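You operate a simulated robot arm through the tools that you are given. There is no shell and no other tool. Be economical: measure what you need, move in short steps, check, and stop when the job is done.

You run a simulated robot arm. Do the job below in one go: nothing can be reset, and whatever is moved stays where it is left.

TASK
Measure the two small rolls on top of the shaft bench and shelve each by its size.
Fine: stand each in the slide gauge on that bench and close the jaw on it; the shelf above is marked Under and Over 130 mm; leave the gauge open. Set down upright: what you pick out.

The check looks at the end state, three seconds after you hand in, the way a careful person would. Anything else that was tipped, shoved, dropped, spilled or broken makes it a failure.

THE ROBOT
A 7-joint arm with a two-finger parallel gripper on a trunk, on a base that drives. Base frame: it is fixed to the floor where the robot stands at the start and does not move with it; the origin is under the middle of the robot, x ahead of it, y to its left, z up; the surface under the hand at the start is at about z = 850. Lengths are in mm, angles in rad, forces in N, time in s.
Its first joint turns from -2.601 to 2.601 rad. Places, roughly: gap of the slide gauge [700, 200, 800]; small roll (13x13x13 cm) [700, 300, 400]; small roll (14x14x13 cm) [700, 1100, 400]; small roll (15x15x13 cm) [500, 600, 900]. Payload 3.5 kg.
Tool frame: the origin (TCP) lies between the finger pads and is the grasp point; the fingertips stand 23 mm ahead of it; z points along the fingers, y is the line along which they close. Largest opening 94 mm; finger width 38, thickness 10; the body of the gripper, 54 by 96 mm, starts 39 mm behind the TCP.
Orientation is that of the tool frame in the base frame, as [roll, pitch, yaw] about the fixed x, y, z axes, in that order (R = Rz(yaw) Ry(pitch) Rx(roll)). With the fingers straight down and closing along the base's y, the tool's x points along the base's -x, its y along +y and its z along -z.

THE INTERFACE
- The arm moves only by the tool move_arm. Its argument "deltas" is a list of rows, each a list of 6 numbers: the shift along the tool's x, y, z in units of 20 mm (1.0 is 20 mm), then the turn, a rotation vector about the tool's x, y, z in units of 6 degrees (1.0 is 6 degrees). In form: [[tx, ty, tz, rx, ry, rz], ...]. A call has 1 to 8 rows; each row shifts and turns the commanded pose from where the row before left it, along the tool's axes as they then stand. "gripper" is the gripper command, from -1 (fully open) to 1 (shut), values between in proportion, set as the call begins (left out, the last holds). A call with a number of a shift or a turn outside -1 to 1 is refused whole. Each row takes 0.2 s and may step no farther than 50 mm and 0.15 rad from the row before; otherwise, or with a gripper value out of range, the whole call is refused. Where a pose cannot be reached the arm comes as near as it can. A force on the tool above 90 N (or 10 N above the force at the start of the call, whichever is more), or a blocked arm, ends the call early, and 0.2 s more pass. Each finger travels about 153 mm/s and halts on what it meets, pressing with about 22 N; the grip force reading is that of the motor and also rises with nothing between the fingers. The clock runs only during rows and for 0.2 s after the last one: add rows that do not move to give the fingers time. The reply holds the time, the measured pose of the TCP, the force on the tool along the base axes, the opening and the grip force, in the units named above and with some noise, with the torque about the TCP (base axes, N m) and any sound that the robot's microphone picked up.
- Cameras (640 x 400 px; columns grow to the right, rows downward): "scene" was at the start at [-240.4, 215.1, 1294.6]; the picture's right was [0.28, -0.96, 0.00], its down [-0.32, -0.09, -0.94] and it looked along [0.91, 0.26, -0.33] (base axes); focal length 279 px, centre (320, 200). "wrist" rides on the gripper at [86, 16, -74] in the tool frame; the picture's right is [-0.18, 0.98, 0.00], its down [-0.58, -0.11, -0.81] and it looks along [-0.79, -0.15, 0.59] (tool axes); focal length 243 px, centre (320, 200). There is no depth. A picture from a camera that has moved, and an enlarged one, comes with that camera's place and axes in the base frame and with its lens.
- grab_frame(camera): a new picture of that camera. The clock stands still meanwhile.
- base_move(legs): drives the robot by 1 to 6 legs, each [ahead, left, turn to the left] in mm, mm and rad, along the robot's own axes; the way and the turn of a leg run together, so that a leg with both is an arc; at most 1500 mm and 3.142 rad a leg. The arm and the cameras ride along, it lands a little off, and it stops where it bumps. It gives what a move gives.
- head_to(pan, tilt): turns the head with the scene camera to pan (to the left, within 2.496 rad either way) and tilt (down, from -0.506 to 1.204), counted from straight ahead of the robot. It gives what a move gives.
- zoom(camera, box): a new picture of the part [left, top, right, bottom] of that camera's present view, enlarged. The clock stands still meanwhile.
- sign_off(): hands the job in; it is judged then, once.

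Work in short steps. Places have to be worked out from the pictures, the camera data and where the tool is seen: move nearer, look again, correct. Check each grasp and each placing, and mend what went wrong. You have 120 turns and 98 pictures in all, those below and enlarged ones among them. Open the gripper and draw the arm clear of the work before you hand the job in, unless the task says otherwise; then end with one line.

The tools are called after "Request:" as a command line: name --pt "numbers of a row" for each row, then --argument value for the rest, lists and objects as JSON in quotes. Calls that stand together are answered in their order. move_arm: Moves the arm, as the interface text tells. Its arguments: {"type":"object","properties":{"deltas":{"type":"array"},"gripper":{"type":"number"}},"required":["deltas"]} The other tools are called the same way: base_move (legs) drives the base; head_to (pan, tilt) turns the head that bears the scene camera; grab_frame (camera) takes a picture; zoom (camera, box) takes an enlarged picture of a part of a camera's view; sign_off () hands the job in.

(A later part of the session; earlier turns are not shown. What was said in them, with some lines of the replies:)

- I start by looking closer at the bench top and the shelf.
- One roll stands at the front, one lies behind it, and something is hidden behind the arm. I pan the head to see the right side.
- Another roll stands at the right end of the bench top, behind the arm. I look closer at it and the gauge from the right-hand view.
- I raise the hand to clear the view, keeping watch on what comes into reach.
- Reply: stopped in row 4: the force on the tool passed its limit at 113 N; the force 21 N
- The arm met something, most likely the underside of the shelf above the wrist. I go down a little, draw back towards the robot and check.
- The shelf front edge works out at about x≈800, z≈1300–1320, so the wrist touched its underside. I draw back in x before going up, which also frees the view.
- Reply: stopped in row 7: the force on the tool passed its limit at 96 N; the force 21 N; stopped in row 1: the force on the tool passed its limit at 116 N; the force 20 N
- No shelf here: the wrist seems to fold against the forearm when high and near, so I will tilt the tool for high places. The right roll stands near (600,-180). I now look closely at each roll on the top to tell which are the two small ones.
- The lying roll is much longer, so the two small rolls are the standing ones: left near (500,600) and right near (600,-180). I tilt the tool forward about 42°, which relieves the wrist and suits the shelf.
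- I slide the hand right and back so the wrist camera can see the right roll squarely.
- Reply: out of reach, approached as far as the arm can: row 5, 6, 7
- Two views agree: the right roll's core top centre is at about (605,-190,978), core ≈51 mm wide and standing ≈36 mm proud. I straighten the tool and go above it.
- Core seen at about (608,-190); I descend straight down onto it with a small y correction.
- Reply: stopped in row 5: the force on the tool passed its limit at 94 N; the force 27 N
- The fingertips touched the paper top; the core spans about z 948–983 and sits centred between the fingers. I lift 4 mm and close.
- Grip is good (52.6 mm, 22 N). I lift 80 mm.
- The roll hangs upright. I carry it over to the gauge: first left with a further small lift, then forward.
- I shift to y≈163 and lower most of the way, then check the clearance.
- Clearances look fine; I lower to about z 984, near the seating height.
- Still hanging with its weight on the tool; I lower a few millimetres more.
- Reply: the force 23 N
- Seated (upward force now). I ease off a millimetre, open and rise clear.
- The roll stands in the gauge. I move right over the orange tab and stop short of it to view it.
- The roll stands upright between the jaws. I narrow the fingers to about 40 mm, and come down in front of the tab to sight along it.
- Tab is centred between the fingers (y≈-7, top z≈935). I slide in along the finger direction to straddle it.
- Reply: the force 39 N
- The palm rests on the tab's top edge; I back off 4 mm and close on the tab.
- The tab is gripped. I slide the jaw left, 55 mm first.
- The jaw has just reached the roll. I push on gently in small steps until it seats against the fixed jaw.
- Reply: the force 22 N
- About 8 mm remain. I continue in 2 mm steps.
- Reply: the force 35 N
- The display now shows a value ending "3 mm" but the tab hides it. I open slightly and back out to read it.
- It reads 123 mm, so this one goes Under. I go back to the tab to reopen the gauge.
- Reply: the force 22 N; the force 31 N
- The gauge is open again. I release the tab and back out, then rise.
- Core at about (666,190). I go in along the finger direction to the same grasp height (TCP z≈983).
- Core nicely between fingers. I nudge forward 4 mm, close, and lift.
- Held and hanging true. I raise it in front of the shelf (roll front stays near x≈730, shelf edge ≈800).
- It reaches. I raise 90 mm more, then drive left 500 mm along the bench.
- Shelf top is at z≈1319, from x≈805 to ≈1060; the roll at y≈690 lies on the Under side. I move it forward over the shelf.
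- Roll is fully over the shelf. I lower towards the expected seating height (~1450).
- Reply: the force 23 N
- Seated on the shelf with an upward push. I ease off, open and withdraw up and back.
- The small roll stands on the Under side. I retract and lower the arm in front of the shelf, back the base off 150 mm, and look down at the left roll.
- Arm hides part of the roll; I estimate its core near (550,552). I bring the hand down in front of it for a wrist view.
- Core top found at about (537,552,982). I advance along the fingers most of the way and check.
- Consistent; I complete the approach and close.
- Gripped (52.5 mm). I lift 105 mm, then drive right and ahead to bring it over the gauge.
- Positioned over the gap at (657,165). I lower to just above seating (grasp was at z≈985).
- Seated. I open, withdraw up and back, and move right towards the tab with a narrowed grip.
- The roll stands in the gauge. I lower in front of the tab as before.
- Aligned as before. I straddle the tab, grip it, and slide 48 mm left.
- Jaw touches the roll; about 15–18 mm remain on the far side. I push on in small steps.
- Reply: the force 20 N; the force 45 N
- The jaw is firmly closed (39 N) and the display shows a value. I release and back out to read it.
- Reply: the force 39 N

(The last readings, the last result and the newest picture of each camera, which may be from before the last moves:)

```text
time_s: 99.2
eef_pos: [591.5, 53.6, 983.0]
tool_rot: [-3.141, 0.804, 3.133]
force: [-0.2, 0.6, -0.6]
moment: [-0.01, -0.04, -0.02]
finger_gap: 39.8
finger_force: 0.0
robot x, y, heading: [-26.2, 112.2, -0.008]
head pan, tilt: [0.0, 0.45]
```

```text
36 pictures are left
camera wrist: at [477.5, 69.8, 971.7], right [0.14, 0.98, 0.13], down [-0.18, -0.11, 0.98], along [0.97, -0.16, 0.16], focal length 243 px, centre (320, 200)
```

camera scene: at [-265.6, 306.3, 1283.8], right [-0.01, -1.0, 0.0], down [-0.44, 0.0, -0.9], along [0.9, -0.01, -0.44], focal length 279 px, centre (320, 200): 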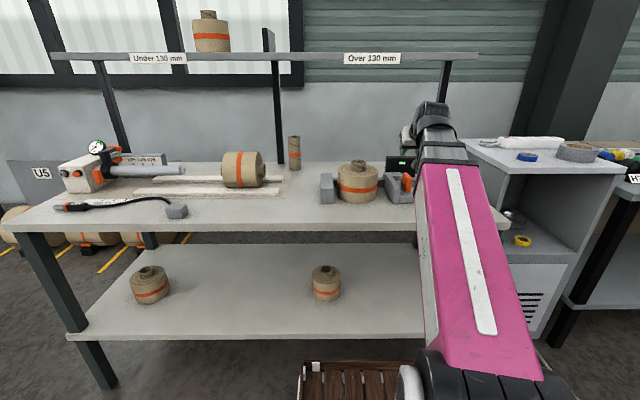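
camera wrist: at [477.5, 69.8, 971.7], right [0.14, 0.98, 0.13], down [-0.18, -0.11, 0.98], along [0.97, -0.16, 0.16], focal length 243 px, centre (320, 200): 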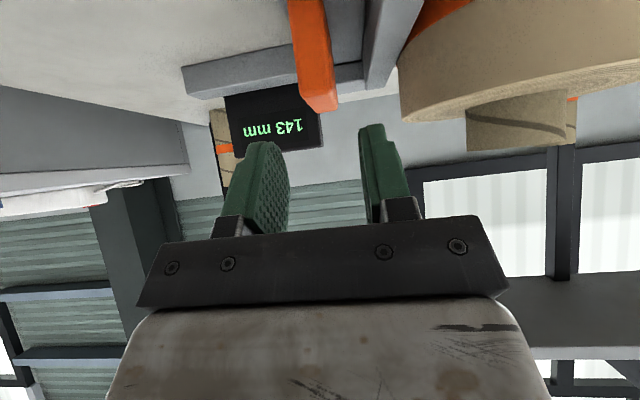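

It reads 143 mm: Over. I go back to the tab and reopen the gauge.

Request:
move_arm --pt "0.3 0 0.7 0 0 0" --pt "-0.1 0 0.77 0 0 0" --pt "-0.1 0 0.77 0 0 0" --pt "-0.1 0 0.77 0 0 0" --pt "-0.1 0 0.77 0 0 0" --pt "-0.1 0 0.7 0 0 0" --pt "0 0 0 0 0 0"

Request:
move_arm --pt "0 0 0 0 0 0" --pt "0 0 0 0 0 0" --gripper 1

Request:
move_arm --pt "0 -0.3 0 0 0 0" --pt "0 -0.6 0 0 0 0" --pt "0 -0.6 0 0 0 0" --pt "0 -0.6 0 0 0 0" --pt "0 -0.5 0 0 0 0" --pt "0 -0.45 0 0 0 0" --pt "0 0 0 0 0 0"

Request:
grab_frame --camera "wrist"

```text
time_s: 100.8
eef_pos: [660.1, 54.6, 921.7]
tool_rot: [-3.142, 0.805, 3.133]
force: [-0.5, 0.0, -0.4]
moment: [-0.01, 0.0, -0.04]
finger_gap: 40.1
finger_force: 0.1
robot x, y, heading: [-28.4, 116.0, -0.008]
head pan, tilt: [0.0, 0.45]
```

```text
time_s: 101.4
eef_pos: [661.3, 51.8, 922.0]
tool_rot: [-3.138, 0.805, 3.138]
force: [0.1, -20.9, -0.7]
moment: [0.31, -0.26, 2.58]
finger_gap: 20.3
finger_force: 44.9
robot x, y, heading: [-29.6, 117.0, -0.009]
head pan, tilt: [0.0, 0.45]
```

```text
time_s: 103.0
eef_pos: [660.2, -7.6, 920.9]
tool_rot: [-3.138, 0.804, 3.135]
force: [4.5, -0.3, 10.0]
moment: [0.21, 0.86, 2.16]
finger_gap: 20.4
finger_force: 45.2
robot x, y, heading: [-28.9, 116.7, -0.011]
head pan, tilt: [0.0, 0.45]
```

```text
35 pictures are left
camera wrist: at [546.4, 8.4, 911.8], right [0.14, 0.98, 0.13], down [-0.18, -0.11, 0.98], along [0.97, -0.16, 0.16], focal length 243 px, centre (320, 200)
```

wrist: 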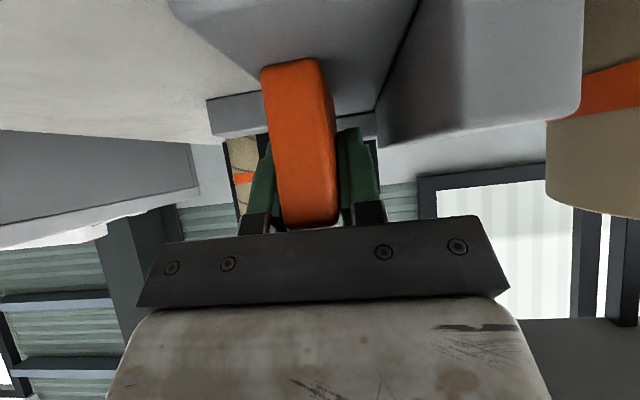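

Gauge open at its starting place. I release, back out, rise and move in front of the roll.

Request:
move_arm --pt "0 0 0 0 0 0" --pt "0 0 0 0 0 0" --pt "0.1 0 -0.77 0 0 0" --pt "0.1 0 -0.77 0 0 0" --pt "0.1 0 -0.77 0 0 0" --pt "0.1 0 -0.77 0 0 0" --pt "0.1 0 -0.77 0 0 0" --pt "-0.7 0 -0.7 0 0 0" --gripper 0.15

Request:
move_arm --pt "-0.7 0 -0.7 0 0 0" --pt "-0.7 1 -0.7 0 0 0" --pt "-0.5 1 -0.5 0 0 0" --pt "0 1 0 0 0 0" --pt "0 1 0 0 0 0" --pt "0 1 0 0 0 0" --pt "0 1 0 0 0 0" --pt "0 1 0 0 0 0" --gripper -1

Request:
move_arm --pt "0 1 0 0 0 0" --pt "0 1 0 0 0 0" --pt "0 0.5 0 0 0 0" --pt "0 0 0 0 0 0"

Request:
grab_frame --camera "wrist"

```text
time_s: 104.8
eef_pos: [596.0, -7.0, 988.4]
tool_rot: [-3.142, 0.806, 3.133]
force: [0.5, -0.5, 0.1]
moment: [-0.01, -0.01, 0.05]
finger_gap: 40.2
finger_force: 0.0
robot x, y, heading: [-30.1, 116.4, -0.009]
head pan, tilt: [0.0, 0.45]
```

```text
time_s: 106.6
eef_pos: [597.1, 134.6, 1041.1]
tool_rot: [-3.14, 0.806, 3.133]
force: [-0.3, 0.7, 0.2]
moment: [-0.01, -0.02, -0.02]
finger_gap: 94.0
finger_force: 0.1
robot x, y, heading: [-31.7, 113.3, -0.012]
head pan, tilt: [0.0, 0.45]
```

```text
time_s: 107.6
eef_pos: [596.2, 182.6, 1042.0]
tool_rot: [-3.141, 0.804, 3.134]
force: [0.7, -0.7, -0.3]
moment: [0.02, -0.02, 0.0]
finger_gap: 94.1
finger_force: 0.1
robot x, y, heading: [-27.8, 114.3, -0.008]
head pan, tilt: [0.0, 0.45]
```

```text
34 pictures are left
camera wrist: at [482.3, 199.1, 1031.5], right [0.14, 0.98, 0.13], down [-0.18, -0.11, 0.98], along [0.97, -0.16, 0.16], focal length 243 px, centre (320, 200)
```

wrist: 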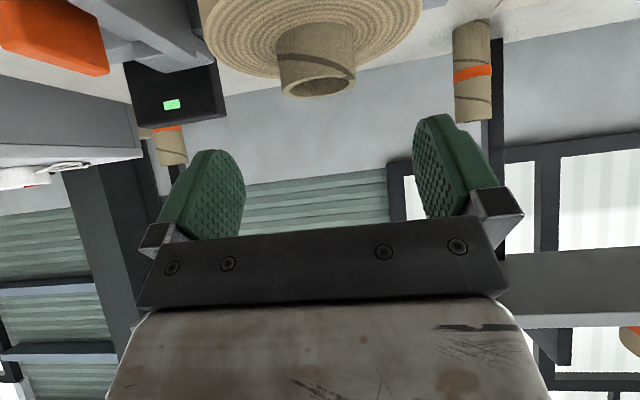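

Same relative view as before; I go in along the fingers to the core.

Request:
move_arm --pt "-0.05 0 0.88 0 0 0" --pt "-0.05 0 0.88 0 0 0" --pt "-0.05 0 0.88 0 0 0" --pt "-0.05 0 0.88 0 0 0" --pt "-0.05 0 0.83 0 0 0" --pt "0 0 0 0 0 0"

Request:
grab_frame --camera "wrist"

```text
time_s: 109.0
eef_pos: [663.1, 181.7, 984.6]
tool_rot: [3.141, 0.805, 3.133]
force: [0.6, 0.1, -0.3]
moment: [-0.02, -0.01, -0.01]
finger_gap: 94.0
finger_force: 0.0
robot x, y, heading: [-30.6, 115.1, -0.006]
head pan, tilt: [0.0, 0.45]
```

```text
33 pictures are left
camera wrist: at [550.1, 197.5, 974.9], right [0.14, 0.98, 0.13], down [-0.18, -0.11, 0.98], along [0.97, -0.16, 0.16], focal length 243 px, centre (320, 200)
```

wrist: 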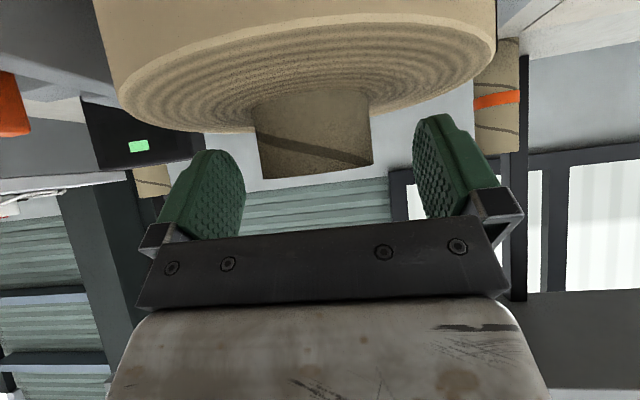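

Core is well between the fingers. I close and lift.

Request:
move_arm --pt "0 0 0 0 0 0" --pt "0 0 0 0 0 0" --pt "0 0 0 0 0 0" --pt "-0.35 0 -0.35 0 0 0" --pt "-0.72 0 -0.69 0 0 0" --pt "-0.72 0 -0.69 0 0 0" --pt "-0.72 0 -0.69 0 0 0" --pt "-0.72 0 -0.69 0 0 0" --gripper 1

Request:
move_arm --pt "-0.72 0 -0.69 0 0 0" --pt "-0.72 0 -0.69 0 0 0" --pt "-0.72 0 -0.69 0 0 0" --pt "-0.72 0 -0.69 0 0 0" --pt "-0.72 0 -0.69 0 0 0" --pt "-0.72 0 -0.69 0 0 0" --pt "-0.72 0 -0.69 0 0 0" --pt "-0.72 0 -0.69 0 0 0"

Request:
grab_frame --camera "wrist"

```text
time_s: 110.8
eef_pos: [664.4, 183.4, 1076.1]
tool_rot: [-3.141, 0.804, 3.132]
force: [-0.5, 0.2, -9.0]
moment: [-0.02, 0.05, 0.01]
finger_gap: 52.6
finger_force: 21.6
robot x, y, heading: [-28.3, 117.4, -0.01]
head pan, tilt: [0.0, 0.45]
```

```text
time_s: 112.6
eef_pos: [664.9, 184.4, 1236.1]
tool_rot: [3.141, 0.804, 3.132]
force: [0.6, 0.0, -9.6]
moment: [0.02, 0.06, 0.01]
finger_gap: 52.6
finger_force: 22.4
robot x, y, heading: [-29.2, 113.3, -0.008]
head pan, tilt: [0.0, 0.45]
```

```text
32 pictures are left
camera wrist: at [551.0, 200.1, 1224.6], right [0.14, 0.98, 0.13], down [-0.18, -0.11, 0.98], along [0.97, -0.16, 0.16], focal length 243 px, centre (320, 200)
```

wrist: 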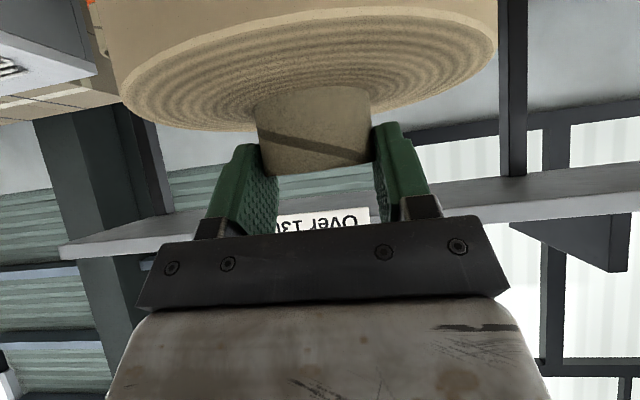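

Held well. I raise to z≈1486 in front of the shelf.

Request:
move_arm --pt "-0.72 0 -0.69 0 0 0" --pt "-0.72 0 -0.69 0 0 0" --pt "-0.72 0 -0.69 0 0 0" --pt "-0.72 0 -0.69 0 0 0" --pt "-0.72 0 -0.69 0 0 0" --pt "-0.72 0 -0.69 0 0 0" --pt "-0.72 0 -0.69 0 0 0" --pt "-0.72 0 -0.69 0 0 0"

Request:
move_arm --pt "-0.72 0 -0.69 0 0 0" --pt "-0.72 0 -0.69 0 0 0" --pt "-0.72 0 -0.69 0 0 0" --pt "-0.72 0 -0.69 0 0 0" --pt "-0.5 0 -0.48 0 0 0" --pt "0 0 0 0 0 0"

Request:
head_to --pan 0.0 --tilt 0.2

Request:
grab_frame --camera "scene"

```text
time_s: 114.4
eef_pos: [665.6, 183.5, 1395.2]
tool_rot: [-3.14, 0.805, 3.133]
force: [0.5, -1.0, -8.5]
moment: [-0.01, 0.04, 0.01]
finger_gap: 52.4
finger_force: 22.0
robot x, y, heading: [-30.3, 111.5, -0.006]
head pan, tilt: [0.0, 0.45]
```

```text
time_s: 115.8
eef_pos: [665.1, 183.8, 1487.4]
tool_rot: [-3.14, 0.805, 3.133]
force: [-0.4, -0.4, -8.4]
moment: [0.0, 0.03, 0.01]
finger_gap: 52.5
finger_force: 22.0
robot x, y, heading: [-26.1, 113.1, -0.008]
head pan, tilt: [0.0, 0.45]
```

```text
time_s: 116.6
eef_pos: [665.4, 183.0, 1487.4]
tool_rot: [3.141, 0.804, 3.133]
force: [-0.8, -0.8, -8.4]
moment: [0.02, 0.06, -0.02]
finger_gap: 52.7
finger_force: 22.1
robot x, y, heading: [-30.8, 113.6, -0.008]
head pan, tilt: [0.0, 0.201]
```

```text
31 pictures are left
camera scene: at [-264.1, 306.4, 1307.0], right [-0.01, -1.0, 0.0], down [-0.2, 0.0, -0.98], along [0.98, -0.01, -0.2], focal length 279 px, centre (320, 200)
```

scene: 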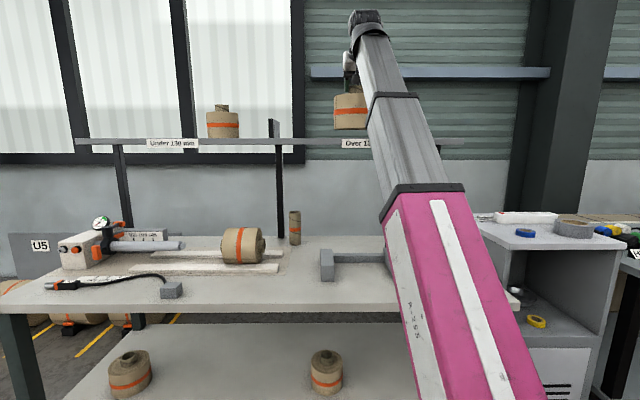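

Clear of the divider on the Over side. I move forward over the shelf.

Request:
move_arm --pt "-0.69 0 0.72 0 0 0" --pt "-0.69 0 0.72 0 0 0" --pt "-0.69 0 0.72 0 0 0" --pt "-0.69 0 0.72 0 0 0" --pt "-0.69 0 0.72 0 0 0" --pt "-0.69 0 0.72 0 0 0"

Request:
move_arm --pt "-0.69 0 0.72 0 0 0" --pt "-0.69 0 0.72 0 0 0" --pt "-0.69 0 0.72 0 0 0" --pt "-0.69 0 0.72 0 0 0" --pt "-0.69 0 0.72 0 0 0" --pt "-0.69 0 0.72 0 0 0" --pt "-0.25 0 0.26 0 0 0"

Request:
move_arm --pt "0.36 0 0.35 0 0 0" --pt "0.36 0 0.35 0 0 0" --pt "0.18 0 0.18 0 0 0" --pt "0 0 0 0 0 0"

Request:
zoom --camera "scene" --box '[200, 60, 440, 210]'

```text
time_s: 118.0
eef_pos: [785.1, 182.9, 1486.8]
tool_rot: [-3.141, 0.804, 3.132]
force: [-0.4, -0.6, -9.4]
moment: [0.03, 0.06, 0.01]
finger_gap: 52.4
finger_force: 21.7
robot x, y, heading: [-28.2, 116.2, -0.009]
head pan, tilt: [0.0, 0.201]
```

```text
time_s: 119.6
eef_pos: [911.9, 181.4, 1488.1]
tool_rot: [3.141, 0.805, 3.133]
force: [0.1, -0.4, -9.6]
moment: [0.02, 0.03, 0.0]
finger_gap: 52.5
finger_force: 22.0
robot x, y, heading: [-27.4, 114.6, -0.006]
head pan, tilt: [0.0, 0.201]
```

```text
time_s: 120.6
eef_pos: [909.9, 180.9, 1461.1]
tool_rot: [3.141, 0.803, 3.134]
force: [0.5, 1.1, -9.2]
moment: [-0.01, 0.0, 0.0]
finger_gap: 52.5
finger_force: 21.7
robot x, y, heading: [-29.9, 119.6, -0.008]
head pan, tilt: [0.0, 0.201]
```

```text
2.67 times, centred on (320, 135) of scene
camera zoom: at [-264.0, 306.4, 1307.1], right [-0.01, -1.0, 0.0], down [-0.2, 0.0, -0.98], along [0.98, -0.01, -0.2], focal length 743 px, centre (320, 373)
```

zoom: 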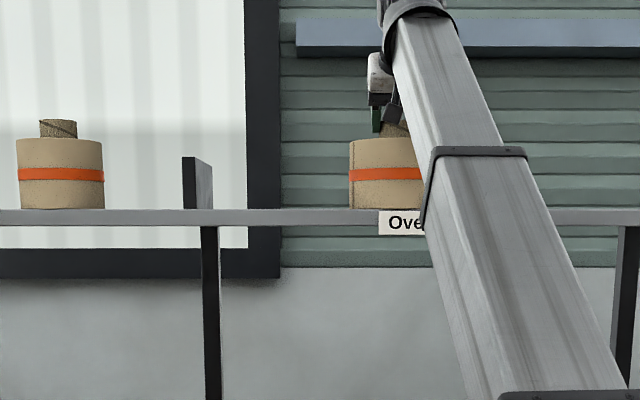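

Nearly seated, still hanging. I lower in fine steps to contact.

Request:
move_arm --pt "0.08 0 0.08 0 0 0" --pt "0.07 0 0.07 0 0 0" --pt "0 0 0 0 0 0"

```text
time_s: 121.4
eef_pos: [910.5, 179.5, 1459.0]
tool_rot: [-3.141, 0.808, 3.133]
force: [-1.1, -0.7, 23.8]
moment: [0.0, -0.11, -0.03]
finger_gap: 52.6
finger_force: 22.1
robot x, y, heading: [-29.6, 115.9, -0.009]
head pan, tilt: [0.0, 0.201]
```

Seated. I ease off, open and withdraw.

Request:
move_arm --pt "-0.06 0 -0.06 0 0 0" --pt "0 0 0 0 0 0"

Request:
move_arm --pt "0 0 0 0 0 0" --pt "0 0 0 0 0 0" --pt "0 0 0 0 0 0" --pt "0 0 -0.5 0 0 0" --pt "0 0 -1 0 0 0" --pt "0 0 -1 0 0 0" --pt "0 0 -1 0 0 0" --pt "0 0 -1 0 0 0" --gripper -1

Request:
move_arm --pt "0.69 0 -0.72 0 0 0" --pt "0.69 0 -0.72 0 0 0" --pt "0.69 0 -0.72 0 0 0" --pt "0.69 0 -0.72 0 0 0" --pt "0.69 0 -0.72 0 0 0" --pt "0.69 0 -0.72 0 0 0" --pt "0.69 0 -0.72 0 0 0" --pt "0.69 0 -0.72 0 0 0"

Request:
grab_frame --camera "wrist"

Request:
head_to --pan 0.0 --tilt 0.4

Request:
grab_frame --camera "scene"

```text
time_s: 122.0
eef_pos: [911.5, 180.7, 1458.8]
tool_rot: [3.14, 0.804, 3.133]
force: [-1.9, -0.2, 8.8]
moment: [0.07, -0.59, -0.01]
finger_gap: 52.4
finger_force: 22.4
robot x, y, heading: [-28.9, 115.9, -0.01]
head pan, tilt: [0.0, 0.201]
```

```text
time_s: 123.8
eef_pos: [846.0, 181.3, 1522.6]
tool_rot: [3.141, 0.804, 3.132]
force: [0.9, 0.5, -0.4]
moment: [-0.03, 0.01, 0.03]
finger_gap: 94.0
finger_force: 0.0
robot x, y, heading: [-35.3, 114.3, -0.006]
head pan, tilt: [0.0, 0.201]
```

```text
time_s: 125.6
eef_pos: [688.1, 181.3, 1521.4]
tool_rot: [-3.141, 0.804, 3.133]
force: [-0.2, -0.8, 0.4]
moment: [0.0, 0.01, 0.05]
finger_gap: 94.0
finger_force: 0.1
robot x, y, heading: [-28.5, 113.0, -0.008]
head pan, tilt: [0.0, 0.201]
```

```text
29 pictures are left
camera wrist: at [573.9, 198.3, 1511.3], right [0.14, 0.98, 0.13], down [-0.18, -0.11, 0.98], along [0.97, -0.16, 0.16], focal length 243 px, centre (320, 200)
```

wrist: 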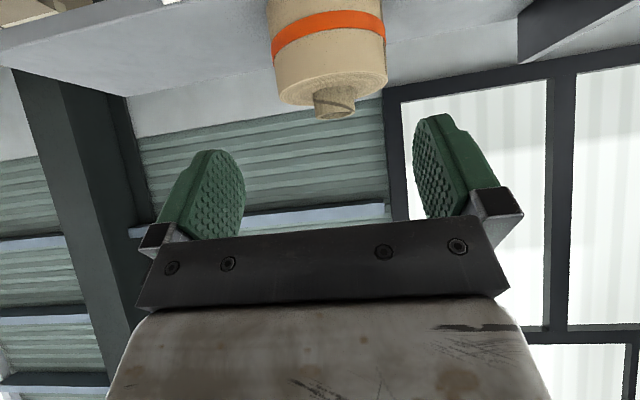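

```text
time_s: 126.3
eef_pos: [687.3, 182.1, 1522.4]
tool_rot: [-3.141, 0.805, 3.132]
force: [0.1, -0.5, 0.4]
moment: [-0.02, 0.03, -0.01]
finger_gap: 94.0
finger_force: 0.1
robot x, y, heading: [-30.5, 108.7, -0.01]
head pan, tilt: [0.0, 0.4]
```

```text
28 pictures are left
camera scene: at [-264.8, 306.4, 1288.6], right [-0.01, -1.0, 0.0], down [-0.39, 0.0, -0.92], along [0.92, -0.01, -0.39], focal length 279 px, centre (320, 200)
```

scene: 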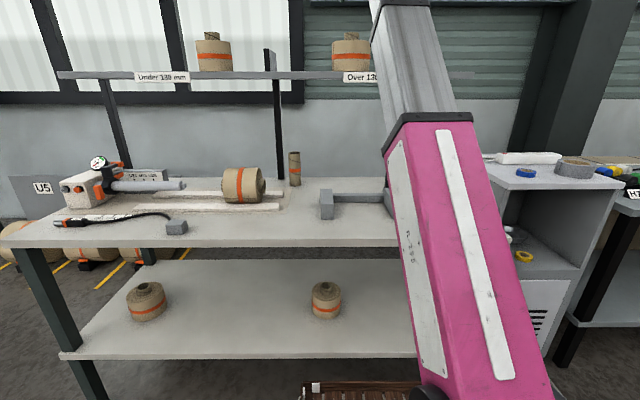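

Both rolls stand upright on their sides of the shelf. I back the base off 200 mm and take a last look at the gauge.

Request:
base_move --legs '[[-200, 0, 0]]'

Request:
head_to --pan -0.15 --tilt 0.3

Request:
grab_frame --camera "scene"

Request:
grab_frame --camera "wrist"

```text
time_s: 127.9
eef_pos: [490.5, 186.2, 1522.4]
tool_rot: [-3.14, 0.804, 3.134]
force: [0.1, -0.5, -0.3]
moment: [-0.02, -0.01, 0.01]
finger_gap: 94.1
finger_force: 0.0
robot x, y, heading: [-228.6, 116.6, -0.007]
head pan, tilt: [0.0, 0.4]
```

```text
time_s: 128.6
eef_pos: [490.3, 186.0, 1521.6]
tool_rot: [-3.141, 0.806, 3.137]
force: [-0.1, -0.5, 0.3]
moment: [-0.01, 0.0, 0.02]
finger_gap: 93.9
finger_force: 0.1
robot x, y, heading: [-223.8, 113.8, -0.005]
head pan, tilt: [-0.15, 0.3]
```

```text
27 pictures are left
camera scene: at [-463.3, 293.0, 1297.7], right [-0.15, -0.99, 0.0], down [-0.29, 0.05, -0.96], along [0.94, -0.15, -0.3], focal length 279 px, centre (320, 200)
```

scene: 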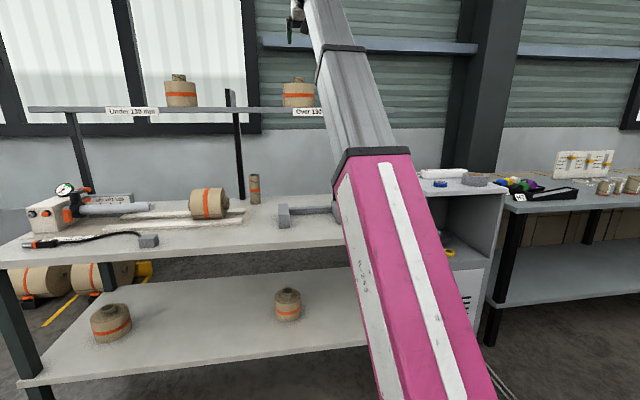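

```text
26 pictures are left
camera wrist: at [376.3, 201.5, 1511.6], right [0.13, 0.98, 0.13], down [-0.18, -0.11, 0.98], along [0.97, -0.15, 0.16], focal length 243 px, centre (320, 200)
```

wrist: 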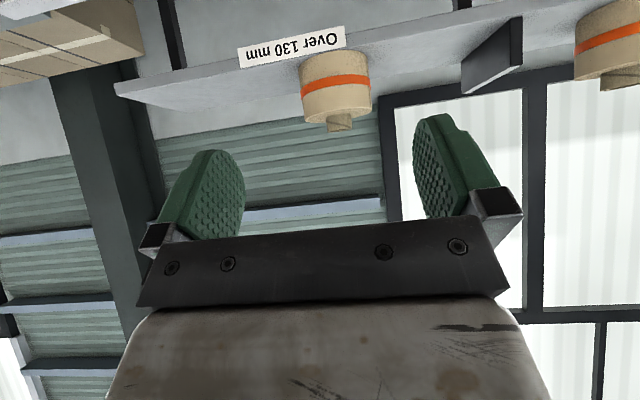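

Both rolls stand upright on the right sides of the divider, the gauge was left at its open position, and the arm is clear. I hand the job in.

Request:
sign_off

```text
The job is handed in.
```

I measured both small rolls in the slide gauge: the right one read 123 mm and stands on the Under side of the shelf, and the left one read 143 mm and stands on the Over side. Both are upright, the gauge is open, and the arm is clear.
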